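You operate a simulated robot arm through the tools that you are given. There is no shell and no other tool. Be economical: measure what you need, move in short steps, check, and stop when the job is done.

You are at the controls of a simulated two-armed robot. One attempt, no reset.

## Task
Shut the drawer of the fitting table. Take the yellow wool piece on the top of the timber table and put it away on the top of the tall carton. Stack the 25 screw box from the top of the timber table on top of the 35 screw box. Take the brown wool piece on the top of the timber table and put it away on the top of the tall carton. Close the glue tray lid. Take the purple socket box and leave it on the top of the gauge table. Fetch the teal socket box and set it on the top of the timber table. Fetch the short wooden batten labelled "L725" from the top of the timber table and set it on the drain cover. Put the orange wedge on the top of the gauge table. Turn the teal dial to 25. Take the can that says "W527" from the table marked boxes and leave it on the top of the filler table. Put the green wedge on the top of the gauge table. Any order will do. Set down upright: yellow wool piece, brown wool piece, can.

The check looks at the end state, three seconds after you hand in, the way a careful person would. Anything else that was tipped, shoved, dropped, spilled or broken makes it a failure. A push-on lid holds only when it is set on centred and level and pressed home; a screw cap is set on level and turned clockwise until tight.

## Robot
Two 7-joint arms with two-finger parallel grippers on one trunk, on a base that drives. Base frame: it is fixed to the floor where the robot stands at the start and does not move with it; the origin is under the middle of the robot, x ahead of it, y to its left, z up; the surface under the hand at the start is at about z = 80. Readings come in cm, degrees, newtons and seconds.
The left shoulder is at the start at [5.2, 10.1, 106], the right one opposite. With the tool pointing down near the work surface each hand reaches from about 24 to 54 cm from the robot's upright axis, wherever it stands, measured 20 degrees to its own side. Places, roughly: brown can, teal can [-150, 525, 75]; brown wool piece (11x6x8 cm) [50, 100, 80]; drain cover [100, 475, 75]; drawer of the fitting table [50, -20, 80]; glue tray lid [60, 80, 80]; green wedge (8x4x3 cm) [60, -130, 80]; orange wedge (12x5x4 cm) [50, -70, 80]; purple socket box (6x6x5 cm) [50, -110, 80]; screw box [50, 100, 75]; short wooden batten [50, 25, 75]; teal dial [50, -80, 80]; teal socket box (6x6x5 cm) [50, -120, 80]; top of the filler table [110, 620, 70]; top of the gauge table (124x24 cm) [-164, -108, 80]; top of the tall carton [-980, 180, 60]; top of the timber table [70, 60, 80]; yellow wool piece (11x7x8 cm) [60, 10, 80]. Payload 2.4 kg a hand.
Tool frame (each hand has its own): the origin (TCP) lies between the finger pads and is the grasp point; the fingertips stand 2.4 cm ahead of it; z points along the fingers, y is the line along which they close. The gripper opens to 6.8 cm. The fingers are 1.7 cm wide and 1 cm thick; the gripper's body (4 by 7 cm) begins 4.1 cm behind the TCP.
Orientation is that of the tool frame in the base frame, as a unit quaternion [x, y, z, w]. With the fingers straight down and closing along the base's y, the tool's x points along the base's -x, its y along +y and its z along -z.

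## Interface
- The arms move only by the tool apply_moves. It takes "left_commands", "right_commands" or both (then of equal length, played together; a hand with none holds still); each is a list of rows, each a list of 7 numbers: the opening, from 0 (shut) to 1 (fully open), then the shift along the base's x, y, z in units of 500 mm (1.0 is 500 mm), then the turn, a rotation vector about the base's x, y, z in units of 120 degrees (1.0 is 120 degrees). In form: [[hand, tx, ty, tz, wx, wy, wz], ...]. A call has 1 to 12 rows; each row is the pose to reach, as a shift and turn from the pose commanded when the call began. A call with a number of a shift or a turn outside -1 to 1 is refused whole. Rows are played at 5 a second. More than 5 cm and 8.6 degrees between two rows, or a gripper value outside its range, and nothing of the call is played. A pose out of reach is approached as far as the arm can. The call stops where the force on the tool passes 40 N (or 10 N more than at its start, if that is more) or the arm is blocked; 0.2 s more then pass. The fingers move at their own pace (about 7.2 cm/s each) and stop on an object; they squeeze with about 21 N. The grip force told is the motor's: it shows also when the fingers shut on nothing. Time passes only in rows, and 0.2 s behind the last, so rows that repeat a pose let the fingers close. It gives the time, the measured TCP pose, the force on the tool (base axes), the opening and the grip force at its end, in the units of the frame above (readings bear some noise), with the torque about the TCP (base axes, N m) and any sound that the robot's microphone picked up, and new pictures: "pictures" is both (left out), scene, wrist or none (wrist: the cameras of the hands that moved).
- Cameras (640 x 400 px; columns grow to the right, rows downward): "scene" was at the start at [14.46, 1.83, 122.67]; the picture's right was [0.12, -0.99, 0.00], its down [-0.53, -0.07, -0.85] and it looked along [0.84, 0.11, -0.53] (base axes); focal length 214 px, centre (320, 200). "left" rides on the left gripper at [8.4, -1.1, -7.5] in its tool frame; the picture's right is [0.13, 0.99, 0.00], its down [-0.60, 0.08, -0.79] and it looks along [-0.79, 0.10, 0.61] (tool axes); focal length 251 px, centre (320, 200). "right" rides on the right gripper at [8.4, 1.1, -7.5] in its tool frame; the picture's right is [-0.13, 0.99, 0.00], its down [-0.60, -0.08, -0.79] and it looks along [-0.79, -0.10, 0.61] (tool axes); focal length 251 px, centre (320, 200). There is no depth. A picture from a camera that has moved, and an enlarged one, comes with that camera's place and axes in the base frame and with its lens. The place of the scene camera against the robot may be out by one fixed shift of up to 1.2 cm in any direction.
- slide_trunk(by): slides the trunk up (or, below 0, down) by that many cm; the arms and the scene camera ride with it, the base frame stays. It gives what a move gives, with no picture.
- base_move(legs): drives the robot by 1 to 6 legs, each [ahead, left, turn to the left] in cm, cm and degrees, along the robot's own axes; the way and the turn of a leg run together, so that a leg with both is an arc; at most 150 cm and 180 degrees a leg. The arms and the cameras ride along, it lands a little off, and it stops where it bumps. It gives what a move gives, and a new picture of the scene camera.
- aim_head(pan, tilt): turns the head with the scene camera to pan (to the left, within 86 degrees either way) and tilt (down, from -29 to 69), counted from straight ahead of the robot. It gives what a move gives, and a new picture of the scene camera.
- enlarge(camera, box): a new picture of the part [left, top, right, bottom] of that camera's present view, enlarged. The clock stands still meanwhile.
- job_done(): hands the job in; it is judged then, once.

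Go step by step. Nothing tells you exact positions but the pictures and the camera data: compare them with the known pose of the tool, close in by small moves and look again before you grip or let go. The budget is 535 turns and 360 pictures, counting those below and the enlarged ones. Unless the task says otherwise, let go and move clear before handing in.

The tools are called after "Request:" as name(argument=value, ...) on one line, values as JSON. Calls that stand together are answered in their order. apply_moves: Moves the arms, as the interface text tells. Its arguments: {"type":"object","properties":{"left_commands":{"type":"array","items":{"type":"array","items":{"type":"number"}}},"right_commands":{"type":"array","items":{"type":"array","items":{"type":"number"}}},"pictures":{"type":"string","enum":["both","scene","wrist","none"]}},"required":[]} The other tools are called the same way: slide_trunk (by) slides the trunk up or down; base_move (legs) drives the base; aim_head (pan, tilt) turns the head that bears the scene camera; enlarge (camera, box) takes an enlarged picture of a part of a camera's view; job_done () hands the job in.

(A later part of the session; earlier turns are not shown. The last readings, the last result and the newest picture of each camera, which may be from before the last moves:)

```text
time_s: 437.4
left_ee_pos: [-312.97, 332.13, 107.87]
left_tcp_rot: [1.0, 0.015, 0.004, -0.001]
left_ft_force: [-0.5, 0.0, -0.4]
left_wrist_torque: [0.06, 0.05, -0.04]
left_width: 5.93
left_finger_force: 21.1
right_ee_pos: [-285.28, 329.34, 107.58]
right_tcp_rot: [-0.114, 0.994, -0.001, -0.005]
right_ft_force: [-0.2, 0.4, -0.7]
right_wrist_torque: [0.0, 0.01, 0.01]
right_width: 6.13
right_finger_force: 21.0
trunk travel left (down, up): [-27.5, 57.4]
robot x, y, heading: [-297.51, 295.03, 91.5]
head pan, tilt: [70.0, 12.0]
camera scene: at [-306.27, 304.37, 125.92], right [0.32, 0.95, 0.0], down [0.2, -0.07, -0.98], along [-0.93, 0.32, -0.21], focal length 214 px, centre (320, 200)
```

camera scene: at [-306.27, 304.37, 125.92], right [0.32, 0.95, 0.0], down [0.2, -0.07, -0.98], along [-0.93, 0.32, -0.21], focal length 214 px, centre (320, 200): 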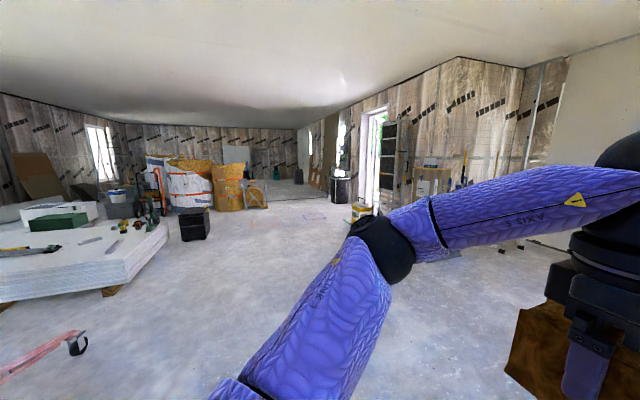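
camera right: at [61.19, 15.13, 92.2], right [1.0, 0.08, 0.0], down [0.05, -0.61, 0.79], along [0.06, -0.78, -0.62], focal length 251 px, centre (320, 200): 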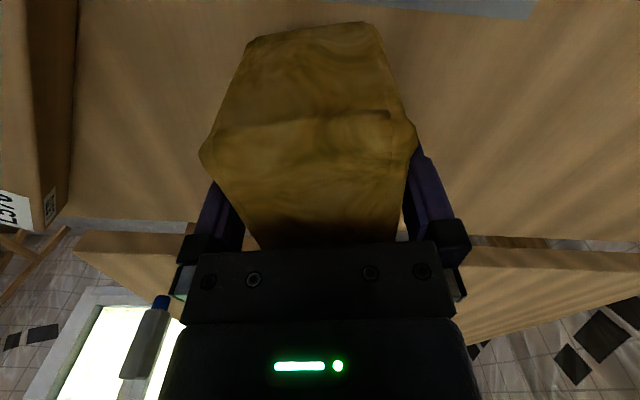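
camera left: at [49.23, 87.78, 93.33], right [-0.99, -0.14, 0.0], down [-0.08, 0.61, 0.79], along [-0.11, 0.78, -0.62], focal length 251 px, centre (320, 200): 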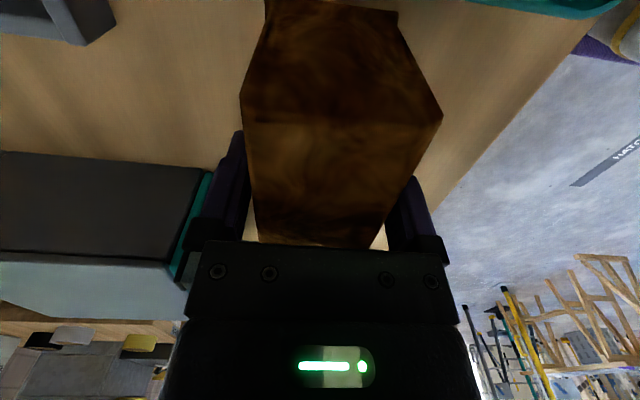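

Open floor now. Turn left to face −x and drive along y≈295.

Request:
base_move(legs=[[0, 0, 88], [145, 0, 0], [145, 0, 0], [80, 0, 0]])

Request:
aim_head(pan=10, tilt=20)

```text
time_s: 459.0
left_ee_pos: [-705.91, 296.03, 107.79]
left_tcp_rot: [0.723, 0.691, 0.003, -0.003]
left_ft_force: [0.3, -0.2, 0.6]
left_wrist_torque: [0.02, -0.01, -0.01]
left_width: 5.93
left_finger_force: 21.4
right_ee_pos: [-701.28, 323.5, 107.39]
right_tcp_rot: [0.759, -0.651, 0.005, 0.002]
right_ft_force: [0.4, 0.5, -0.9]
right_wrist_torque: [-0.01, -0.01, 0.0]
right_width: 6.15
right_finger_force: 21.3
trunk travel left (down, up): [-27.5, 57.4]
robot x, y, heading: [-667.99, 308.74, 176.7]
head pan, tilt: [70.0, 12.0]
camera scene: at [-676.87, 301.25, 125.91], right [-0.92, 0.39, 0.0], down [0.08, 0.19, -0.98], along [-0.38, -0.9, -0.21], focal length 214 px, centre (320, 200)
```

scene: 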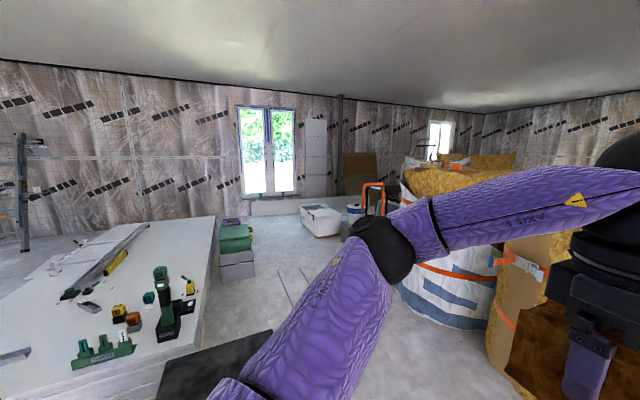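

```text
time_s: 460.3
left_ee_pos: [-705.93, 296.14, 107.75]
left_tcp_rot: [0.723, 0.691, 0.003, -0.002]
left_ft_force: [-0.3, -0.1, 0.4]
left_wrist_torque: [-0.03, -0.01, 0.02]
left_width: 5.92
left_finger_force: 20.6
right_ee_pos: [-701.25, 323.45, 107.5]
right_tcp_rot: [0.759, -0.651, 0.005, 0.003]
right_ft_force: [0.0, -0.2, 0.0]
right_wrist_torque: [0.0, 0.03, -0.03]
right_width: 6.13
right_finger_force: 21.3
trunk travel left (down, up): [-27.5, 57.4]
robot x, y, heading: [-667.92, 309.05, 177.0]
head pan, tilt: [10.0, 20.0]
camera scene: at [-682.44, 308.7, 124.61], right [-0.12, 0.99, 0.0], down [0.34, 0.04, -0.94], along [-0.93, -0.11, -0.34], focal length 214 px, centre (320, 200)
```

scene: 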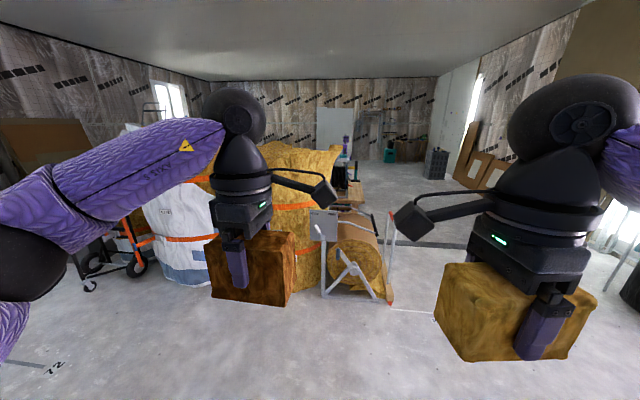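

Request:
base_move(legs=[[0, -80, 3]])

Request:
aim_head(pan=10, tilt=15)

```text
time_s: 464.6
left_ee_pos: [-703.11, 374.32, 107.79]
left_tcp_rot: [0.702, 0.712, 0.004, -0.002]
left_ft_force: [-0.2, -0.1, -0.3]
left_wrist_torque: [0.01, 0.03, 0.01]
left_width: 5.93
left_finger_force: 21.0
right_ee_pos: [-700.04, 402.02, 107.51]
right_tcp_rot: [0.778, -0.629, 0.005, 0.003]
right_ft_force: [0.5, 1.4, -0.2]
right_wrist_torque: [0.02, -0.02, -0.01]
right_width: 6.11
right_finger_force: 20.9
trunk travel left (down, up): [-27.5, 57.4]
robot x, y, heading: [-665.88, 389.52, -179.9]
head pan, tilt: [10.0, 20.0]
camera scene: at [-680.42, 388.29, 124.61], right [-0.18, 0.98, 0.0], down [0.34, 0.06, -0.94], along [-0.92, -0.17, -0.34], focal length 214 px, centre (320, 200)
```

scene: 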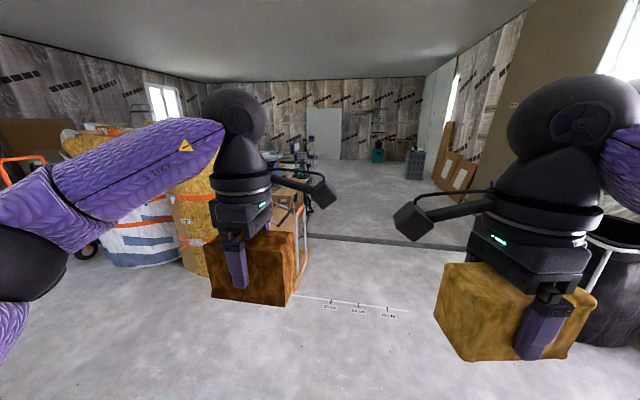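

```text
time_s: 465.3
left_ee_pos: [-703.14, 374.27, 107.86]
left_tcp_rot: [0.702, 0.712, 0.004, -0.002]
left_ft_force: [0.1, 1.2, 0.4]
left_wrist_torque: [0.0, 0.0, 0.0]
left_width: 5.92
left_finger_force: 21.1
right_ee_pos: [-700.0, 402.03, 107.52]
right_tcp_rot: [0.778, -0.628, 0.004, 0.003]
right_ft_force: [-0.7, -0.6, 0.3]
right_wrist_torque: [0.02, 0.0, -0.02]
right_width: 6.15
right_finger_force: 21.3
trunk travel left (down, up): [-27.5, 57.4]
robot x, y, heading: [-666.23, 388.77, -179.8]
head pan, tilt: [10.0, 15.0]
camera scene: at [-680.45, 388.28, 125.42], right [-0.18, 0.98, 0.0], down [0.26, 0.05, -0.97], along [-0.95, -0.17, -0.26], focal length 214 px, centre (320, 200)
```

scene: 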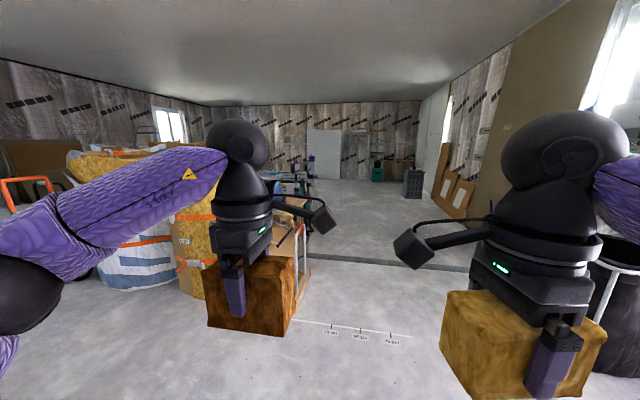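

Request:
base_move(legs=[[110, 0, 0]])

Request:
aim_head(pan=40, tilt=25)

```text
time_s: 470.9
left_ee_pos: [-812.72, 373.29, 107.78]
left_tcp_rot: [0.7, 0.714, 0.003, -0.003]
left_ft_force: [0.4, 0.7, -1.1]
left_wrist_torque: [0.02, 0.02, -0.01]
left_width: 5.93
left_finger_force: 20.8
right_ee_pos: [-809.79, 400.85, 107.47]
right_tcp_rot: [0.78, -0.626, 0.005, 0.002]
right_ft_force: [-0.2, -0.3, -0.3]
right_wrist_torque: [-0.02, 0.01, -0.03]
right_width: 6.13
right_finger_force: 21.2
trunk travel left (down, up): [-27.5, 57.4]
robot x, y, heading: [-775.76, 388.12, -179.7]
head pan, tilt: [10.0, 15.0]
camera scene: at [-790.13, 387.29, 125.42], right [-0.18, 0.98, 0.0], down [0.25, 0.05, -0.97], along [-0.95, -0.18, -0.26], focal length 214 px, centre (320, 200)
```

scene: 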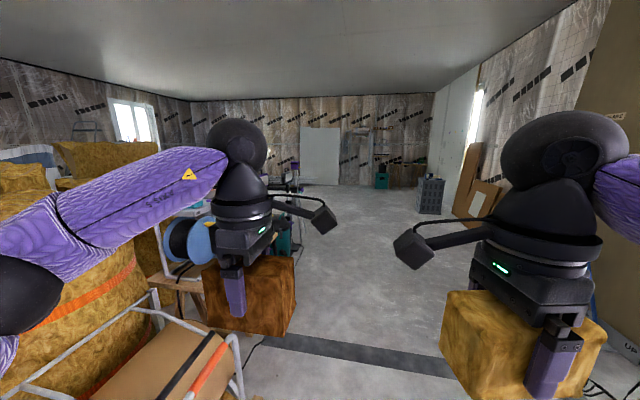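

```text
time_s: 471.9
left_ee_pos: [-812.7, 373.25, 107.73]
left_tcp_rot: [0.7, 0.714, 0.003, -0.002]
left_ft_force: [-1.4, -0.9, 0.0]
left_wrist_torque: [0.01, 0.0, 0.01]
left_width: 5.94
left_finger_force: 20.6
right_ee_pos: [-809.84, 400.87, 107.61]
right_tcp_rot: [0.78, -0.626, 0.005, 0.003]
right_ft_force: [-0.2, 0.2, -0.9]
right_wrist_torque: [0.0, -0.01, 0.02]
right_width: 6.12
right_finger_force: 21.2
trunk travel left (down, up): [-27.5, 57.4]
robot x, y, heading: [-775.76, 388.49, -179.5]
head pan, tilt: [40.0, 25.0]
camera scene: at [-787.94, 383.02, 123.8], right [-0.65, 0.76, 0.0], down [0.32, 0.27, -0.91], along [-0.69, -0.59, -0.42], focal length 214 px, centre (320, 200)
```

scene: 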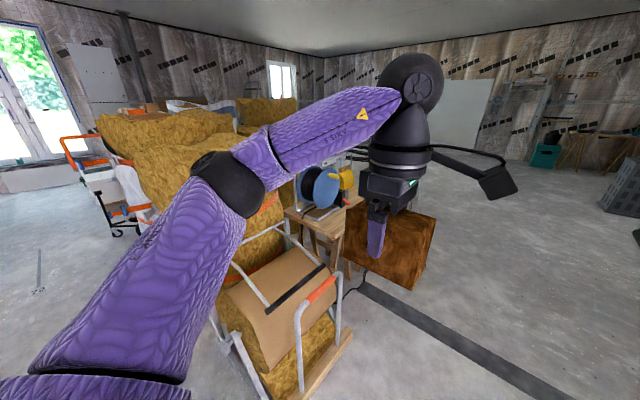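

Request:
base_move(legs=[[60, 0, 0]])

Request:
aim_head(pan=30, tilt=30)

```text
time_s: 475.4
left_ee_pos: [-874.6, 372.76, 107.86]
left_tcp_rot: [0.702, 0.713, 0.004, -0.002]
left_ft_force: [-1.1, 1.2, -0.8]
left_wrist_torque: [0.0, 0.01, 0.01]
left_width: 5.92
left_finger_force: 20.1
right_ee_pos: [-871.57, 400.46, 107.48]
right_tcp_rot: [0.779, -0.627, 0.004, 0.002]
right_ft_force: [0.7, -0.9, 0.3]
right_wrist_torque: [-0.01, -0.04, -0.02]
right_width: 6.12
right_finger_force: 21.4
trunk travel left (down, up): [-27.5, 57.4]
robot x, y, heading: [-837.74, 387.66, -179.6]
head pan, tilt: [40.0, 25.0]
camera scene: at [-849.83, 382.46, 123.8], right [-0.65, 0.76, 0.0], down [0.32, 0.27, -0.91], along [-0.69, -0.59, -0.42], focal length 214 px, centre (320, 200)
```

scene: 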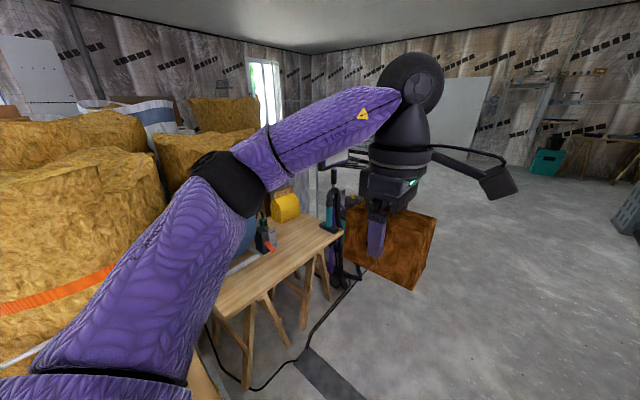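

```text
time_s: 476.1
left_ee_pos: [-874.62, 372.71, 107.79]
left_tcp_rot: [0.702, 0.712, 0.004, -0.003]
left_ft_force: [0.0, 0.5, -0.5]
left_wrist_torque: [-0.01, 0.01, 0.02]
left_width: 5.94
left_finger_force: 21.1
right_ee_pos: [-871.65, 400.44, 107.47]
right_tcp_rot: [0.779, -0.627, 0.005, 0.003]
right_ft_force: [0.4, -0.1, 0.2]
right_wrist_torque: [-0.02, -0.04, -0.01]
right_width: 6.12
right_finger_force: 21.4
trunk travel left (down, up): [-27.5, 57.4]
robot x, y, heading: [-837.8, 387.95, -179.4]
head pan, tilt: [30.0, 30.0]
camera scene: at [-850.6, 383.85, 123.01], right [-0.51, 0.86, 0.0], down [0.43, 0.25, -0.87], along [-0.75, -0.44, -0.5], focal length 214 px, centre (320, 200)
```

scene: 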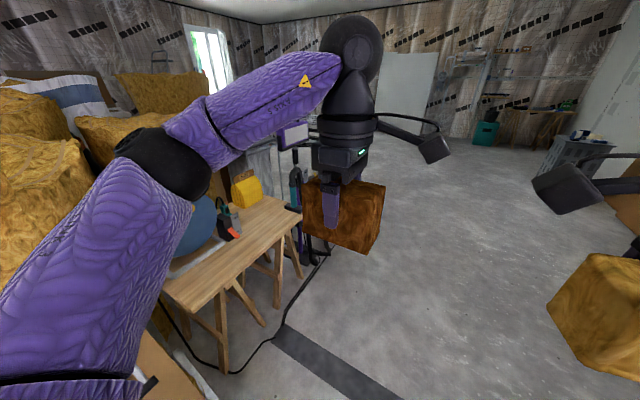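

Request:
base_move(legs=[[100, -10, 0]])

Request:
aim_head(pan=60, tilt=25)

```text
time_s: 481.2
left_ee_pos: [-972.17, 379.95, 107.78]
left_tcp_rot: [0.692, 0.722, 0.004, -0.003]
left_ft_force: [0.0, 0.1, 0.3]
left_wrist_torque: [0.0, 0.03, 0.02]
left_width: 5.91
left_finger_force: 20.8
right_ee_pos: [-969.92, 407.74, 107.55]
right_tcp_rot: [0.787, -0.617, 0.005, 0.003]
right_ft_force: [-0.1, 0.0, -1.1]
right_wrist_torque: [-0.04, 0.01, 0.0]
right_width: 6.13
right_finger_force: 21.1
trunk travel left (down, up): [-27.5, 57.4]
robot x, y, heading: [-935.54, 395.96, -178.0]
head pan, tilt: [30.0, 30.0]
camera scene: at [-948.41, 391.7, 123.0], right [-0.53, 0.85, 0.0], down [0.42, 0.26, -0.87], along [-0.73, -0.46, -0.5], focal length 214 px, centre (320, 200)
```

scene: 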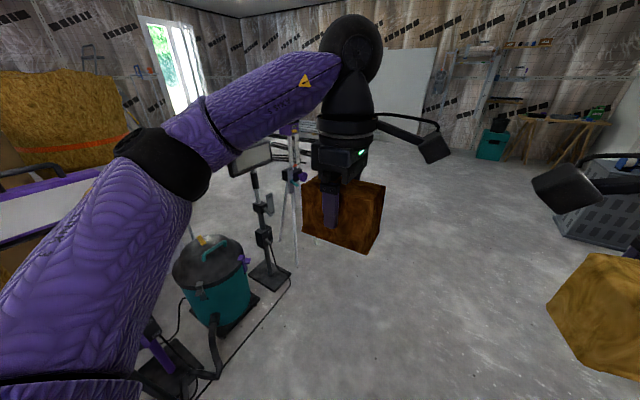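

```text
time_s: 482.1
left_ee_pos: [-972.14, 379.95, 107.76]
left_tcp_rot: [0.692, 0.722, 0.003, -0.003]
left_ft_force: [-0.4, -0.2, -0.1]
left_wrist_torque: [-0.01, -0.04, -0.01]
left_width: 5.95
left_finger_force: 21.1
right_ee_pos: [-969.97, 407.66, 107.49]
right_tcp_rot: [0.787, -0.617, 0.004, 0.002]
right_ft_force: [0.1, 0.8, 0.1]
right_wrist_torque: [0.03, 0.01, 0.0]
right_width: 6.14
right_finger_force: 21.1
trunk travel left (down, up): [-27.5, 57.4]
robot x, y, heading: [-935.67, 395.98, -178.1]
head pan, tilt: [60.0, 25.0]
camera scene: at [-945.07, 388.36, 123.8], right [-0.88, 0.47, 0.0], down [0.2, 0.37, -0.91], along [-0.43, -0.8, -0.42], focal length 214 px, centre (320, 200)
```

scene: 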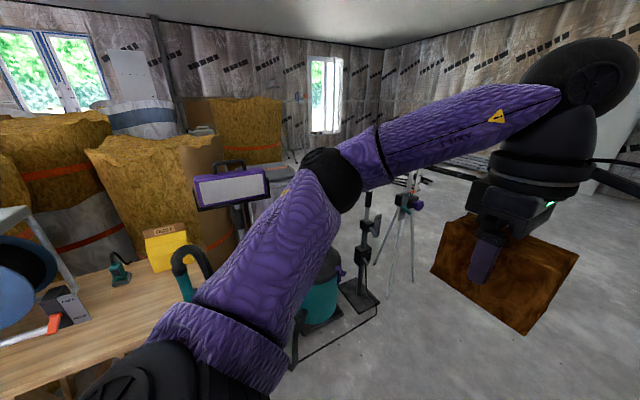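

Request:
base_move(legs=[[140, -5, 0], [45, 0, 0]])

Request:
aim_head(pan=80, tilt=25)

```text
time_s: 491.3
left_ee_pos: [-1154.13, 381.15, 107.84]
left_tcp_rot: [0.697, 0.717, 0.003, -0.003]
left_ft_force: [-0.4, -1.3, 0.1]
left_wrist_torque: [-0.01, 0.03, -0.01]
left_width: 5.94
left_finger_force: 20.7
right_ee_pos: [-1151.52, 408.85, 107.51]
right_tcp_rot: [0.782, -0.623, 0.005, 0.001]
right_ft_force: [-0.1, -0.3, -0.2]
right_wrist_torque: [0.02, -0.02, -0.02]
right_width: 6.11
right_finger_force: 21.3
trunk travel left (down, up): [-27.5, 57.4]
robot x, y, heading: [-1117.22, 396.69, -179.0]
head pan, tilt: [60.0, 25.0]
camera scene: at [-1126.97, 389.12, 123.8], right [-0.88, 0.48, 0.0], down [0.2, 0.37, -0.91], along [-0.44, -0.79, -0.42], focal length 214 px, centre (320, 200)
```

scene: 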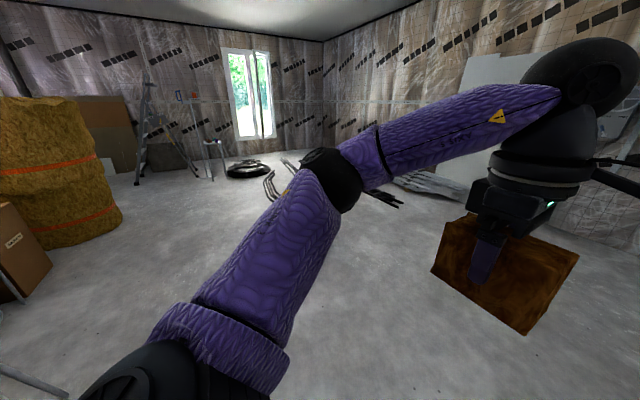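

```text
time_s: 492.1
left_ee_pos: [-1154.08, 381.13, 107.71]
left_tcp_rot: [0.697, 0.717, 0.004, -0.003]
left_ft_force: [-0.2, -0.2, 0.3]
left_wrist_torque: [0.01, 0.0, -0.01]
left_width: 5.94
left_finger_force: 21.4
right_ee_pos: [-1151.48, 408.88, 107.63]
right_tcp_rot: [0.782, -0.623, 0.004, 0.002]
right_ft_force: [-0.6, -0.2, 0.0]
right_wrist_torque: [-0.01, -0.01, -0.01]
right_width: 6.13
right_finger_force: 21.5
trunk travel left (down, up): [-27.5, 57.4]
robot x, y, heading: [-1117.48, 396.69, -178.9]
head pan, tilt: [80.0, 25.0]
camera scene: at [-1123.93, 388.09, 123.8], right [-0.99, 0.16, 0.0], down [0.07, 0.42, -0.91], along [-0.14, -0.9, -0.42], focal length 214 px, centre (320, 200)
```

scene: 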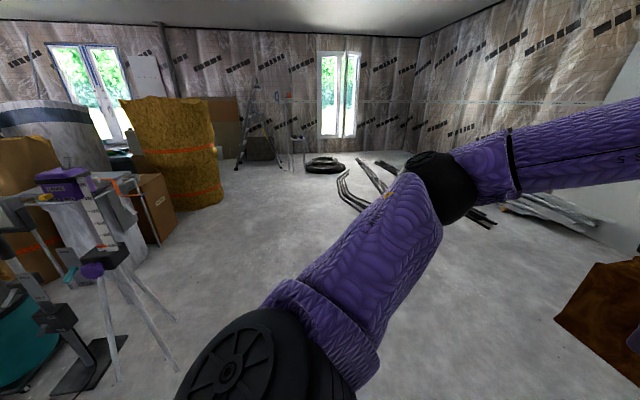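

The tall carton stands near [-985,185]. Turn toward −y and go down beside it.

Request:
base_move(legs=[[0, 0, 89], [140, 0, 0]])

Request:
aim_head(pan=65, tilt=30)

```text
time_s: 502.7
left_ee_pos: [-1107.26, 222.07, 107.6]
left_tcp_rot: [0.015, 1.0, 0.001, -0.004]
left_ft_force: [0.3, 0.1, 0.8]
left_wrist_torque: [0.01, 0.02, 0.01]
left_width: 5.93
left_finger_force: 21.0
right_ee_pos: [-1134.74, 226.3, 107.46]
right_tcp_rot: [0.997, 0.082, 0.006, -0.001]
right_ft_force: [-0.8, 0.0, 0.3]
right_wrist_torque: [-0.02, 0.01, -0.01]
right_width: 6.15
right_finger_force: 21.3
trunk travel left (down, up): [-27.5, 57.4]
robot x, y, heading: [-1120.56, 260.04, -92.5]
head pan, tilt: [80.0, 25.0]
camera scene: at [-1111.53, 253.18, 123.8], right [-0.21, -0.98, 0.0], down [-0.41, 0.09, -0.91], along [0.89, -0.19, -0.42], focal length 214 px, centre (320, 200)
```

scene: 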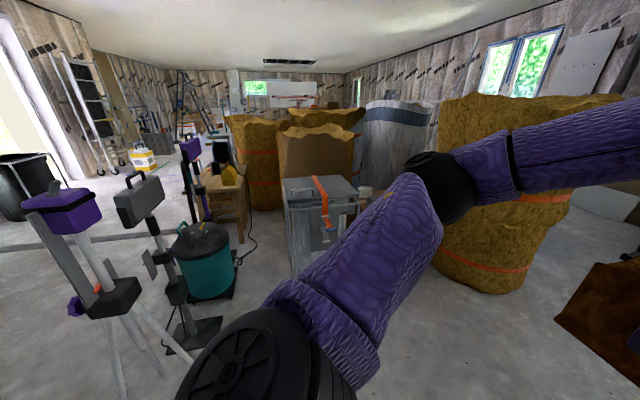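

```text
time_s: 503.5
left_ee_pos: [-1107.32, 222.2, 107.86]
left_tcp_rot: [0.016, 1.0, 0.001, -0.004]
left_ft_force: [-0.4, -0.2, 0.3]
left_wrist_torque: [0.01, -0.02, -0.02]
left_width: 5.91
left_finger_force: 20.8
right_ee_pos: [-1134.76, 226.42, 107.52]
right_tcp_rot: [0.997, 0.082, 0.005, -0.001]
right_ft_force: [0.0, -0.6, -0.6]
right_wrist_torque: [-0.01, -0.01, 0.03]
right_width: 6.13
right_finger_force: 20.6
trunk travel left (down, up): [-27.5, 57.4]
robot x, y, heading: [-1120.98, 259.68, -92.3]
head pan, tilt: [65.0, 30.0]
camera scene: at [-1112.49, 251.01, 123.01], right [-0.46, -0.89, 0.0], down [-0.44, 0.23, -0.87], along [0.77, -0.4, -0.5], focal length 214 px, centre (320, 200)
```

scene: 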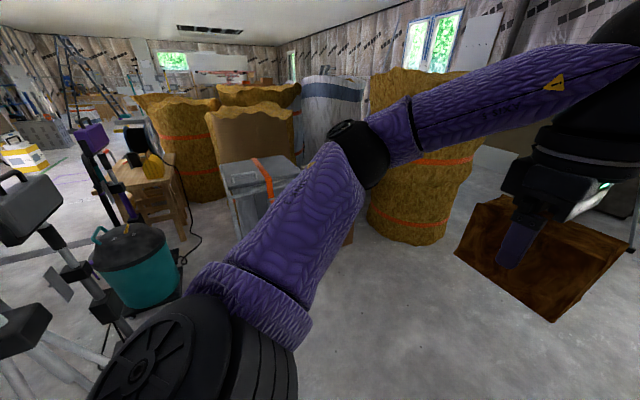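

Request:
base_move(legs=[[55, 0, 0], [0, 0, 85]])

Request:
aim_head(pan=0, tilt=30)

```text
time_s: 510.4
left_ee_pos: [-1084.25, 215.87, 107.84]
left_tcp_rot: [-0.68, 0.733, -0.002, -0.003]
left_ft_force: [-0.3, -0.3, 0.0]
left_wrist_torque: [0.0, 0.04, -0.03]
left_width: 5.9
left_finger_force: 21.5
right_ee_pos: [-1089.73, 188.71, 107.49]
right_tcp_rot: [0.663, 0.749, 0.003, -0.006]
right_ft_force: [0.1, 0.4, 0.1]
right_wrist_torque: [0.0, -0.03, -0.04]
right_width: 6.12
right_finger_force: 20.7
trunk travel left (down, up): [-27.5, 57.4]
robot x, y, heading: [-1122.47, 204.61, -4.5]
head pan, tilt: [65.0, 30.0]
camera scene: at [-1112.43, 212.46, 123.01], right [0.87, -0.5, 0.0], down [-0.25, -0.43, -0.87], along [0.43, 0.75, -0.5], focal length 214 px, centre (320, 200)
```

scene: 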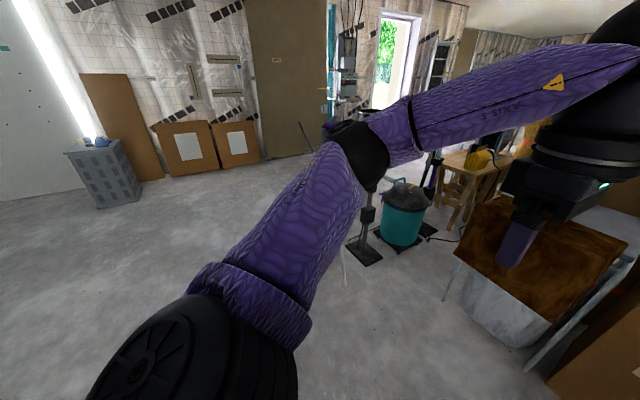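

```text
time_s: 511.7
left_ee_pos: [-1084.13, 215.89, 107.81]
left_tcp_rot: [-0.68, 0.733, -0.003, -0.004]
left_ft_force: [0.5, 0.1, -0.5]
left_wrist_torque: [0.01, 0.01, 0.02]
left_width: 5.92
left_finger_force: 21.1
right_ee_pos: [-1089.81, 188.53, 107.55]
right_tcp_rot: [0.662, 0.749, 0.002, -0.005]
right_ft_force: [-0.8, -0.2, -0.2]
right_wrist_torque: [0.01, 0.02, -0.02]
right_width: 6.13
right_finger_force: 20.4
trunk travel left (down, up): [-27.5, 57.4]
robot x, y, heading: [-1122.4, 204.51, -4.7]
head pan, tilt: [0.0, 30.0]
camera scene: at [-1107.92, 203.86, 123.0], right [-0.08, -1.0, 0.0], down [-0.5, 0.04, -0.87], along [0.86, -0.07, -0.5], focal length 214 px, centre (320, 200)
```

scene: 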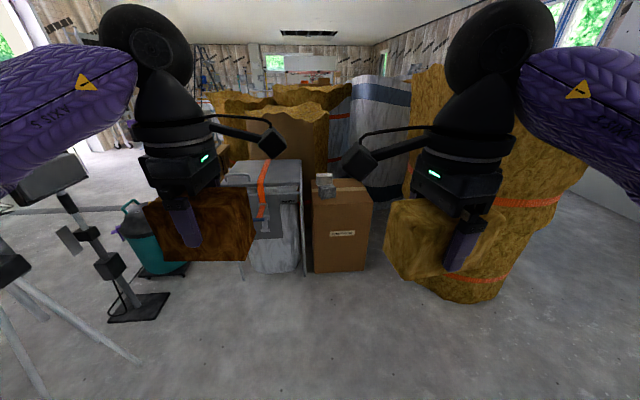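

Request:
enlarge(camera="scene", box=[270, 150, 400, 230])

```text
4.92 times, centred on (335, 190) of scene
camera zoom: at [-1107.92, 203.86, 123.0], right [-0.08, -1.0, 0.0], down [-0.5, 0.04, -0.87], along [0.86, -0.07, -0.5], focal length 1056 px, centre (246, 249)
```

zoom: 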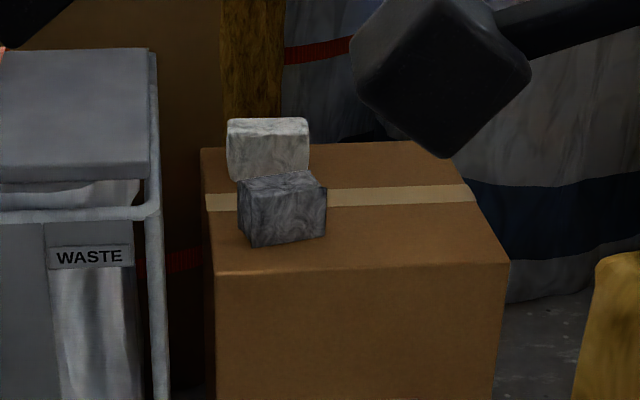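

The carton top has grey and white wool on its left part; the right part is free. I'll close in (bin on the left, roll on the right) and measure better.

Request:
base_move(legs=[[68, -13, 4.6]])

Request:
aim_head(pan=-5, tilt=50)

```text
time_s: 515.6
left_ee_pos: [-1016.04, 203.05, 107.82]
left_tcp_rot: [0.708, -0.706, 0.002, 0.003]
left_ft_force: [0.9, -0.4, 0.7]
left_wrist_torque: [-0.01, -0.01, 0.01]
left_width: 5.93
left_finger_force: 21.2
right_ee_pos: [-1019.32, 175.38, 107.63]
right_tcp_rot: [0.633, 0.774, 0.001, -0.005]
right_ft_force: [-0.9, 0.0, 0.7]
right_wrist_torque: [-0.01, -0.01, 0.01]
right_width: 6.14
right_finger_force: 20.6
trunk travel left (down, up): [-27.5, 57.4]
robot x, y, heading: [-1053.37, 188.55, -0.2]
head pan, tilt: [0.0, 30.0]
camera scene: at [-1038.53, 189.07, 123.0], right [-0.01, -1.0, 0.0], down [-0.5, 0.0, -0.87], along [0.87, 0.0, -0.5], focal length 214 px, centre (320, 200)
```

scene: 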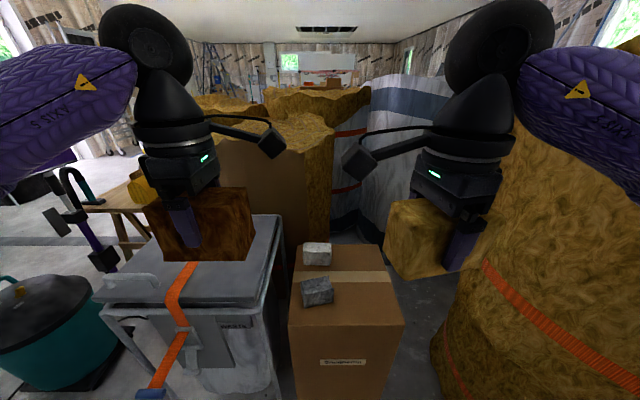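

```text
time_s: 516.5
left_ee_pos: [-1015.95, 202.98, 107.84]
left_tcp_rot: [0.709, -0.706, 0.003, 0.004]
left_ft_force: [-0.1, -0.7, -0.3]
left_wrist_torque: [0.01, -0.01, 0.02]
left_width: 5.93
left_finger_force: 21.1
right_ee_pos: [-1019.36, 175.29, 107.42]
right_tcp_rot: [0.633, 0.775, 0.003, -0.005]
right_ft_force: [0.7, 0.6, -0.1]
right_wrist_torque: [0.03, 0.03, 0.01]
right_width: 6.14
right_finger_force: 20.9
trunk travel left (down, up): [-27.5, 57.4]
robot x, y, heading: [-1053.11, 188.66, -0.5]
head pan, tilt: [-5.0, 50.0]
camera scene: at [-1039.91, 188.41, 120.06], right [-0.09, -1.0, 0.0], down [-0.76, 0.07, -0.64], along [0.64, -0.06, -0.77], focal length 214 px, centre (320, 200)
```

scene: 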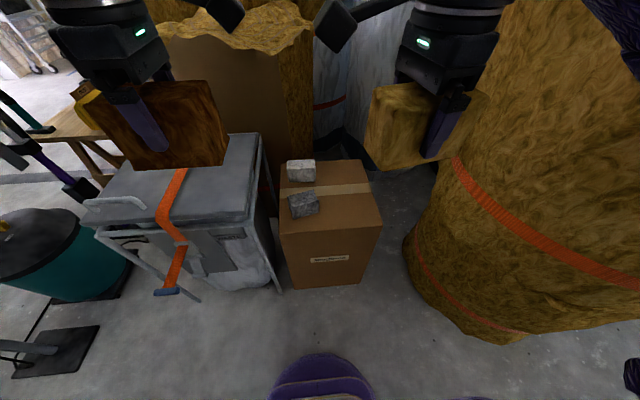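

Top is at z≈57, free area x −1001…−965, y 162…184. Move to about (−1038,175) and rotate both pieces to lie along x.

Request:
base_move(legs=[[14, -13, 0.4]])

Request:
apply_moves(right_commands=[[0.5, 0, 0, 0, 0, 0, 0.07], [0.5, 0, 0, 0, 0, 0, 0.14], [0.5, 0, 0, 0, 0, 0, 0.21], [0.5, 0, 0, 0, 0, 0, 0.28], [0.5, 0, 0, 0, 0, 0, 0.35], [0.5, 0, 0, 0, 0, 0, 0.42], [0.5, 0, 0, 0, 0, 0, 0.49], [0.5, 0, 0, 0, 0, 0, 0.56], [0.5, 0, 0, 0, 0, 0, 0.63], [0.5, 0, 0, 0, 0, 0, 0.655]], left_commands=[[0.5, 0, 0.02, 0, 0, 0, 0], [0.5, 0, 0.04, 0, 0, 0, 0], [0.5, 0, 0.06, 0, 0, 0, 0], [0.5, 0, 0.08, 0, 0, 0, 0], [0.5, 0, 0.1, 0, 0, 0, 0], [0.5, 0, 0.12, 0, 0, 0, 0], [0.5, 0, 0.12, 0, 0, 0, 0], [0.5, 0, 0.12, 0, 0, 0, 0], [0.5, 0, 0.12, 0, 0, 0, 0], [0.5, 0, 0.12, 0, 0, 0, 0]], pictures="scene")

```text
time_s: 518.0
left_ee_pos: [-1001.73, 190.34, 107.74]
left_tcp_rot: [0.713, -0.702, 0.002, 0.004]
left_ft_force: [-0.5, -0.3, 0.3]
left_wrist_torque: [0.01, 0.01, -0.02]
left_width: 5.93
left_finger_force: 21.0
right_ee_pos: [-1004.73, 162.8, 107.53]
right_tcp_rot: [0.628, 0.779, 0.002, -0.004]
right_ft_force: [-0.5, -0.2, 0.2]
right_wrist_torque: [-0.02, -0.03, 0.02]
right_width: 6.15
right_finger_force: 21.2
trunk travel left (down, up): [-27.5, 57.4]
robot x, y, heading: [-1038.83, 175.6, 0.4]
head pan, tilt: [-5.0, 50.0]
camera scene: at [-1025.56, 175.61, 120.05], right [-0.08, -1.0, 0.0], down [-0.76, 0.06, -0.64], along [0.64, -0.05, -0.77], focal length 214 px, centre (320, 200)
```

scene: 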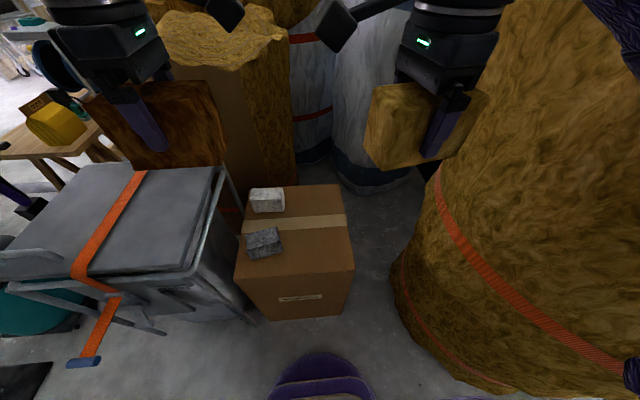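

```text
time_s: 520.2
left_ee_pos: [-1001.65, 196.54, 108.0]
left_tcp_rot: [0.712, -0.702, 0.003, 0.004]
left_ft_force: [-0.5, 0.5, 0.4]
left_wrist_torque: [-0.04, 0.04, 0.01]
left_width: 5.95
left_finger_force: 21.4
right_ee_pos: [-1004.96, 162.8, 107.57]
right_tcp_rot: [-0.008, 1.0, -0.001, -0.005]
right_ft_force: [-0.6, -0.1, -1.1]
right_wrist_torque: [-0.02, 0.05, 0.03]
right_width: 6.16
right_finger_force: 21.2
trunk travel left (down, up): [-27.5, 57.4]
robot x, y, heading: [-1038.56, 175.82, 0.3]
head pan, tilt: [-5.0, 50.0]
camera scene: at [-1025.58, 175.63, 120.05], right [-0.08, -1.0, 0.0], down [-0.76, 0.06, -0.64], along [0.64, -0.05, -0.77], focal length 214 px, centre (320, 200)
```

scene: 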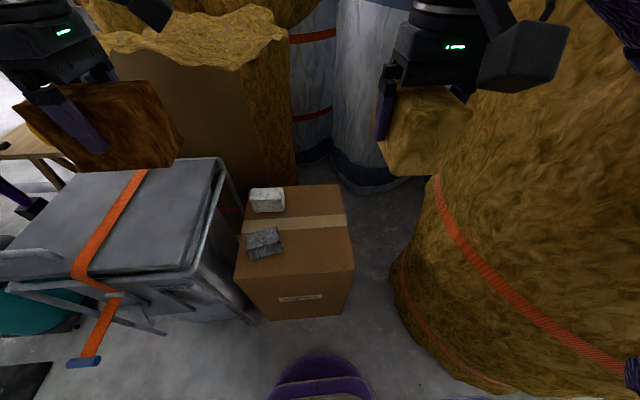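

Request:
apply_moves(left_commands=[[0.5, 0, 0, 0.01, 0, 0, -0.07], [0.5, 0, 0, 0.03, 0, 0, -0.14], [0.5, 0, 0, 0.05, 0, 0, -0.21], [0.5, 0, 0, 0.07, 0, 0, -0.28], [0.5, 0, 0, 0.09, 0, 0, -0.35], [0.5, 0, 0, 0.11, 0, 0, -0.42], [0.5, 0, 0, 0.12, 0, 0, -0.49], [0.5, 0, 0, 0.12, 0, 0, -0.56], [0.5, 0, 0, 0.12, 0, 0, -0.63], [0.5, 0, 0, 0.12, 0, 0, -0.7], [0.5, 0, 0, 0.12, 0, 0, -0.75]], right_commands=[[0.5, 0.03, 0.01, 0, 0, 0, 0], [0.5, 0.06, 0.03, 0, 0, 0, 0], [0.5, 0.1, 0.05, 0, 0, 0, 0], [0.5, 0.14, 0.07, 0, 0, 0, 0], [0.5, 0.18, 0.09, 0, 0, 0, 0], [0.5, 0.22, 0.104, 0, 0, 0, 0], [0.5, 0.26, 0.104, -0.04, 0, 0, 0], [0.5, 0.28, 0.104, -0.1, 0, 0, 0], [0.5, 0.28, 0.104, -0.18, 0, 0, 0], [0.5, 0.28, 0.104, -0.26, 0, 0, 0], [0.5, 0.28, 0.104, -0.34, 0, 0, 0]], pictures="both")

```text
time_s: 522.6
left_ee_pos: [-1001.88, 196.38, 113.83]
left_tcp_rot: [-0.006, 1.0, 0.001, -0.005]
left_ft_force: [-1.0, 0.2, -0.1]
left_wrist_torque: [0.02, 0.01, -0.02]
left_width: 5.92
left_finger_force: 20.8
right_ee_pos: [-990.66, 168.05, 90.39]
right_tcp_rot: [-0.007, 1.0, -0.001, -0.005]
right_ft_force: [0.3, 0.1, -0.6]
right_wrist_torque: [0.01, -0.01, 0.02]
right_width: 6.13
right_finger_force: 20.9
trunk travel left (down, up): [-27.5, 57.4]
robot x, y, heading: [-1038.9, 175.45, 0.6]
head pan, tilt: [-5.0, 50.0]
camera scene: at [-1025.57, 175.64, 120.05], right [-0.08, -1.0, 0.0], down [-0.76, 0.06, -0.64], along [0.64, -0.05, -0.77], focal length 214 px, centre (320, 200)
camera right: at [-999.13, 169.08, 97.99], right [0.12, 0.99, 0.0], down [0.61, -0.07, 0.79], along [0.78, -0.09, -0.62], focal length 251 px, centre (320, 200)
camera left: at [-1010.13, 195.16, 121.36], right [-0.14, 0.99, 0.0], down [0.61, 0.08, 0.79], along [0.78, 0.11, -0.62], focal length 251 px, centre (320, 200)
```

scene: 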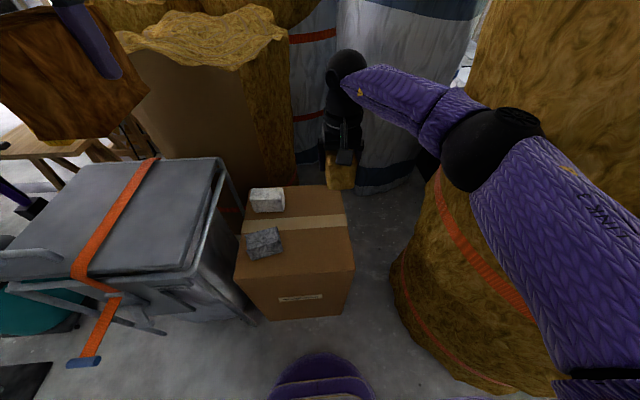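
right: 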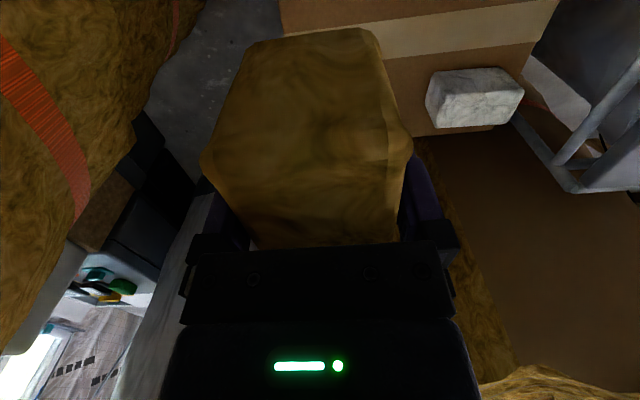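
left: 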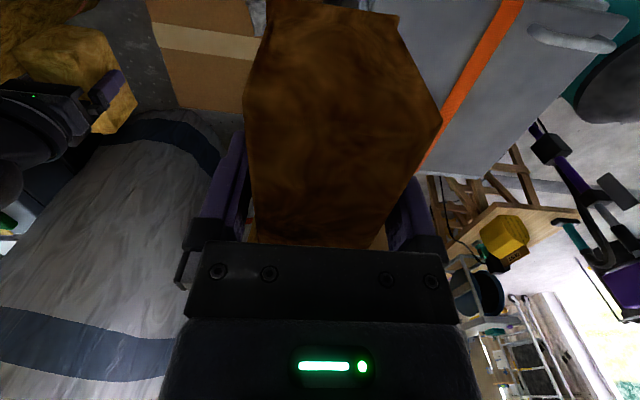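

Yellow wool is over the free strip. Lower the trunk 18 cm.

Request:
slide_trunk(by=-18)

```text
time_s: 524.6
left_ee_pos: [-1001.77, 196.49, 95.85]
left_tcp_rot: [-0.008, 1.0, 0.0, -0.004]
left_ft_force: [-0.4, 0.6, -0.4]
left_wrist_torque: [0.0, -0.03, 0.0]
left_width: 5.91
left_finger_force: 20.9
right_ee_pos: [-990.73, 168.09, 72.49]
right_tcp_rot: [-0.007, 1.0, -0.001, -0.005]
right_ft_force: [-0.3, 0.5, 0.2]
right_wrist_torque: [0.02, 0.0, -0.01]
right_width: 6.11
right_finger_force: 21.2
trunk travel left (down, up): [-9.5, 75.4]
robot x, y, heading: [-1038.56, 175.6, 0.7]
head pan, tilt: [-5.0, 50.0]
```

Request:
apply_moves(right_commands=[[0.5, 0, 0.01, -0.04, 0, 0, 0], [0.5, 0, 0.01, -0.09, 0, 0, 0], [0.5, 0, 0.01, -0.14, 0, 0, 0], [0.5, 0, 0.01, -0.17, 0, 0, 0]], pictures="both")

```text
time_s: 525.6
left_ee_pos: [-1001.83, 196.42, 95.81]
left_tcp_rot: [-0.008, 1.0, 0.001, -0.006]
left_ft_force: [-0.8, -0.2, -2.0]
left_wrist_torque: [0.0, 0.02, 0.0]
left_width: 5.94
left_finger_force: 20.8
right_ee_pos: [-990.82, 168.6, 63.96]
right_tcp_rot: [-0.007, 1.0, -0.001, -0.006]
right_ft_force: [-0.4, -0.4, 0.3]
right_wrist_torque: [0.0, 0.0, 0.01]
right_width: 6.13
right_finger_force: 20.9
trunk travel left (down, up): [-9.5, 75.4]
robot x, y, heading: [-1038.81, 175.37, 0.4]
head pan, tilt: [-5.0, 50.0]
camera scene: at [-1020.55, 175.67, 101.62], right [-0.08, -1.0, 0.0], down [-0.76, 0.06, -0.64], along [0.64, -0.05, -0.77], focal length 214 px, centre (320, 200)
camera right: at [-999.14, 169.65, 71.53], right [0.12, 0.99, 0.0], down [0.61, -0.07, 0.79], along [0.78, -0.09, -0.62], focal length 251 px, centre (320, 200)
```

scene: 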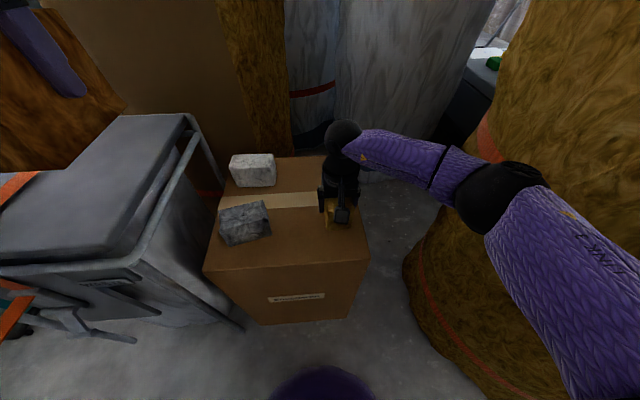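
right: 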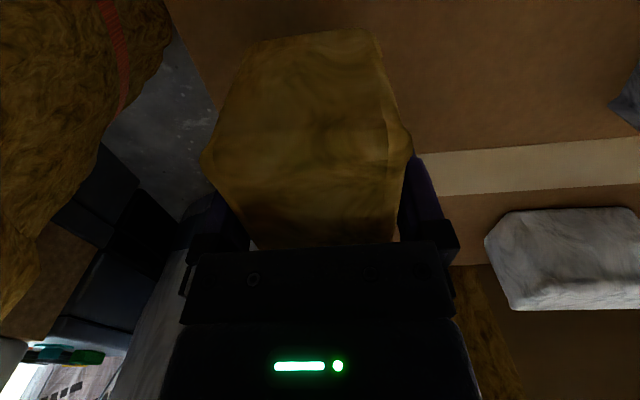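

Request:
apply_moves(right_commands=[[0.5, 0, 0, -0.01, 0, 0, 0], [0.5, 0, 0, -0.02, 0, 0, 0], [0.5, 0, 0, -0.03, 0, 0, 0], [0.5, 0, 0, -0.038, 0, 0, 0], [0.5, 0, 0, -0.046, 0, 0, 0]], pictures="none")

```text
time_s: 526.8
left_ee_pos: [-1001.9, 196.39, 95.77]
left_tcp_rot: [-0.008, 1.0, 0.001, -0.003]
left_ft_force: [0.6, -0.2, 0.6]
left_wrist_torque: [-0.04, -0.01, -0.02]
left_width: 5.94
left_finger_force: 21.2
right_ee_pos: [-990.86, 168.56, 61.81]
right_tcp_rot: [-0.007, 1.0, -0.001, -0.004]
right_ft_force: [0.0, -2.4, 28.5]
right_wrist_torque: [0.03, -0.07, -0.04]
right_width: 6.2
right_finger_force: 21.2
trunk travel left (down, up): [-9.5, 75.4]
robot x, y, heading: [-1038.84, 175.9, 0.4]
head pan, tilt: [-5.0, 50.0]
```

Contact (28 N). Ease up, open, and rise.

Request:
apply_moves(right_commands=[[0.5, 0, 0, 0.004, 0, 0, 0], [0.9, 0, 0, 0.004, 0, 0, 0], [1, 0, 0, 0.004, 0, 0, 0], [1, 0, 0, 0.05, 0, 0, 0], [1, 0, 0, 0.12, 0, 0, 0], [1, 0, 0, 0.2, 0, 0, 0], [1, 0, 0, 0.28, 0, 0, 0], [1, 0, 0, 0.36, 0, 0, 0]], pictures="both")

```text
time_s: 528.6
left_ee_pos: [-1001.71, 196.54, 95.95]
left_tcp_rot: [-0.008, 1.0, 0.0, -0.006]
left_ft_force: [0.4, 0.4, -0.5]
left_wrist_torque: [-0.01, 0.01, -0.02]
left_width: 5.91
left_finger_force: 20.8
right_ee_pos: [-991.13, 168.65, 79.71]
right_tcp_rot: [-0.007, 1.0, -0.001, -0.006]
right_ft_force: [-1.1, -0.5, -0.5]
right_wrist_torque: [-0.01, 0.0, 0.01]
right_width: 6.81
right_finger_force: 0.0
trunk travel left (down, up): [-9.5, 75.4]
robot x, y, heading: [-1039.19, 175.29, 0.5]
head pan, tilt: [-5.0, 50.0]
camera scene: at [-1020.54, 175.66, 101.62], right [-0.08, -1.0, 0.0], down [-0.76, 0.06, -0.64], along [0.64, -0.05, -0.77], focal length 214 px, centre (320, 200)
camera right: at [-999.55, 169.65, 87.25], right [0.12, 0.99, 0.0], down [0.61, -0.07, 0.79], along [0.78, -0.09, -0.62], focal length 251 px, centre (320, 200)
```

scene: 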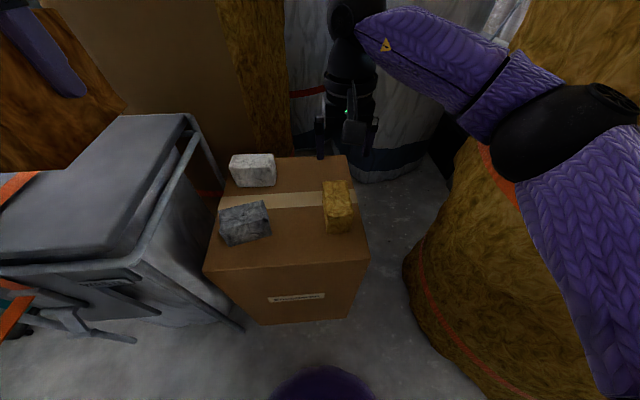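
right: 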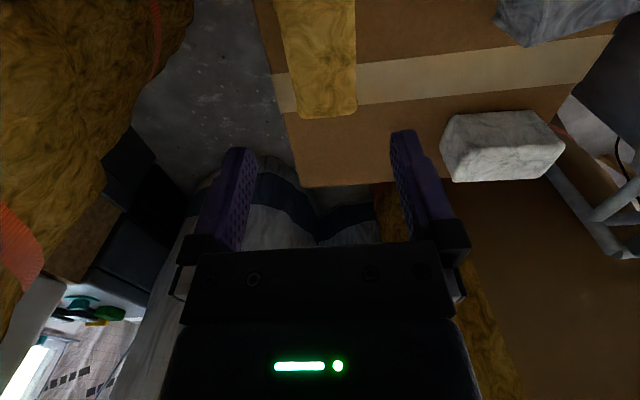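

Yellow stands on the carton. Retract the right hand and bring the brown piece to [-990.5,178].

Request:
apply_moves(right_commands=[[1, -0.06, -0.02, 0.06, 0, 0, 0], [1, -0.13, -0.05, 0.1, 0, 0, 0], [1, -0.2, -0.07, 0.14, 0, 0, 0], [1, -0.28, -0.08, 0.18, 0, 0, 0], [1, -0.34, -0.1, 0.2, 0, 0, 0], [1, -0.34, -0.1, 0.2, 0, 0, 0], [1, -0.34, -0.1, 0.2, 0, 0, 0]], pictures="none")

Request:
apply_moves(left_commands=[[0.5, 0.04, -0.06, 0, 0, 0, 0], [0.5, 0.08, -0.12, 0, 0, 0, 0], [0.5, 0.12, -0.19, 0, 0, 0, 0], [0.5, 0.16, -0.26, 0, 0, 0, 0], [0.5, 0.2, -0.33, 0, 0, 0, 0], [0.5, 0.225, -0.37, -0.02, 0, 0, 0], [0.5, 0.225, -0.37, -0.1, 0, 0, 0], [0.5, 0.225, -0.37, -0.18, 0, 0, 0], [0.5, 0.225, -0.37, -0.26, 0, 0, 0], [0.5, 0.225, -0.37, -0.34, 0, 0, 0], [0.5, 0.225, -0.37, -0.4, 0, 0, 0]], pictures="both")

```text
time_s: 530.2
left_ee_pos: [-1001.68, 196.46, 95.71]
left_tcp_rot: [-0.008, 1.0, 0.001, -0.005]
left_ft_force: [-0.1, 0.2, -0.8]
left_wrist_torque: [0.02, 0.0, 0.04]
left_width: 5.92
left_finger_force: 21.0
right_ee_pos: [-1008.01, 163.72, 89.78]
right_tcp_rot: [-0.008, 1.0, -0.001, -0.006]
right_ft_force: [0.5, -0.3, -0.4]
right_wrist_torque: [-0.01, 0.0, -0.03]
right_width: 6.82
right_finger_force: 0.0
trunk travel left (down, up): [-9.5, 75.4]
robot x, y, heading: [-1038.77, 175.57, 0.4]
head pan, tilt: [-5.0, 50.0]
```

```text
time_s: 532.6
left_ee_pos: [-990.67, 178.2, 75.87]
left_tcp_rot: [-0.007, 1.0, 0.001, -0.004]
left_ft_force: [0.7, -0.9, 0.5]
left_wrist_torque: [0.01, 0.03, 0.03]
left_width: 5.93
left_finger_force: 20.9
left hand out of reach, approached as far as the arm can: row 5, 6
right_ee_pos: [-1007.86, 163.66, 89.76]
right_tcp_rot: [-0.006, 1.0, -0.001, -0.006]
right_ft_force: [-0.1, 0.2, -1.1]
right_wrist_torque: [0.01, -0.03, -0.03]
right_width: 6.77
right_finger_force: 0.1
trunk travel left (down, up): [-9.5, 75.4]
robot x, y, heading: [-1039.05, 175.43, 0.5]
head pan, tilt: [-5.0, 50.0]
camera scene: at [-1020.55, 175.65, 101.62], right [-0.08, -1.0, 0.0], down [-0.76, 0.06, -0.64], along [0.64, -0.05, -0.77], focal length 214 px, centre (320, 200)
camera left: at [-998.99, 176.9, 83.46], right [-0.14, 0.99, 0.0], down [0.61, 0.09, 0.79], along [0.78, 0.11, -0.62], focal length 251 px, centre (320, 200)
```

scene: 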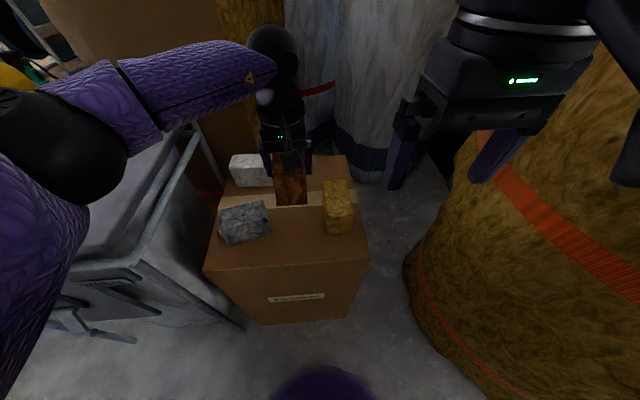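
left: 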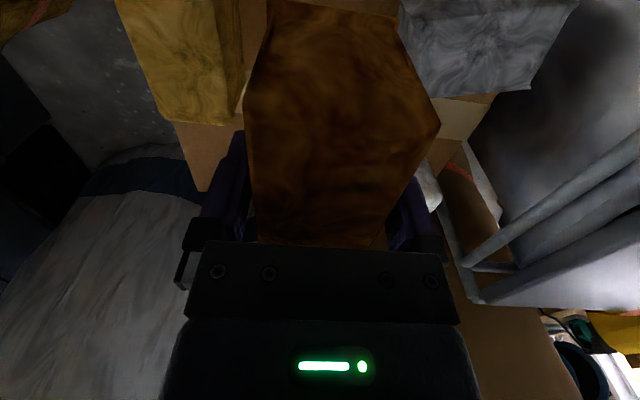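

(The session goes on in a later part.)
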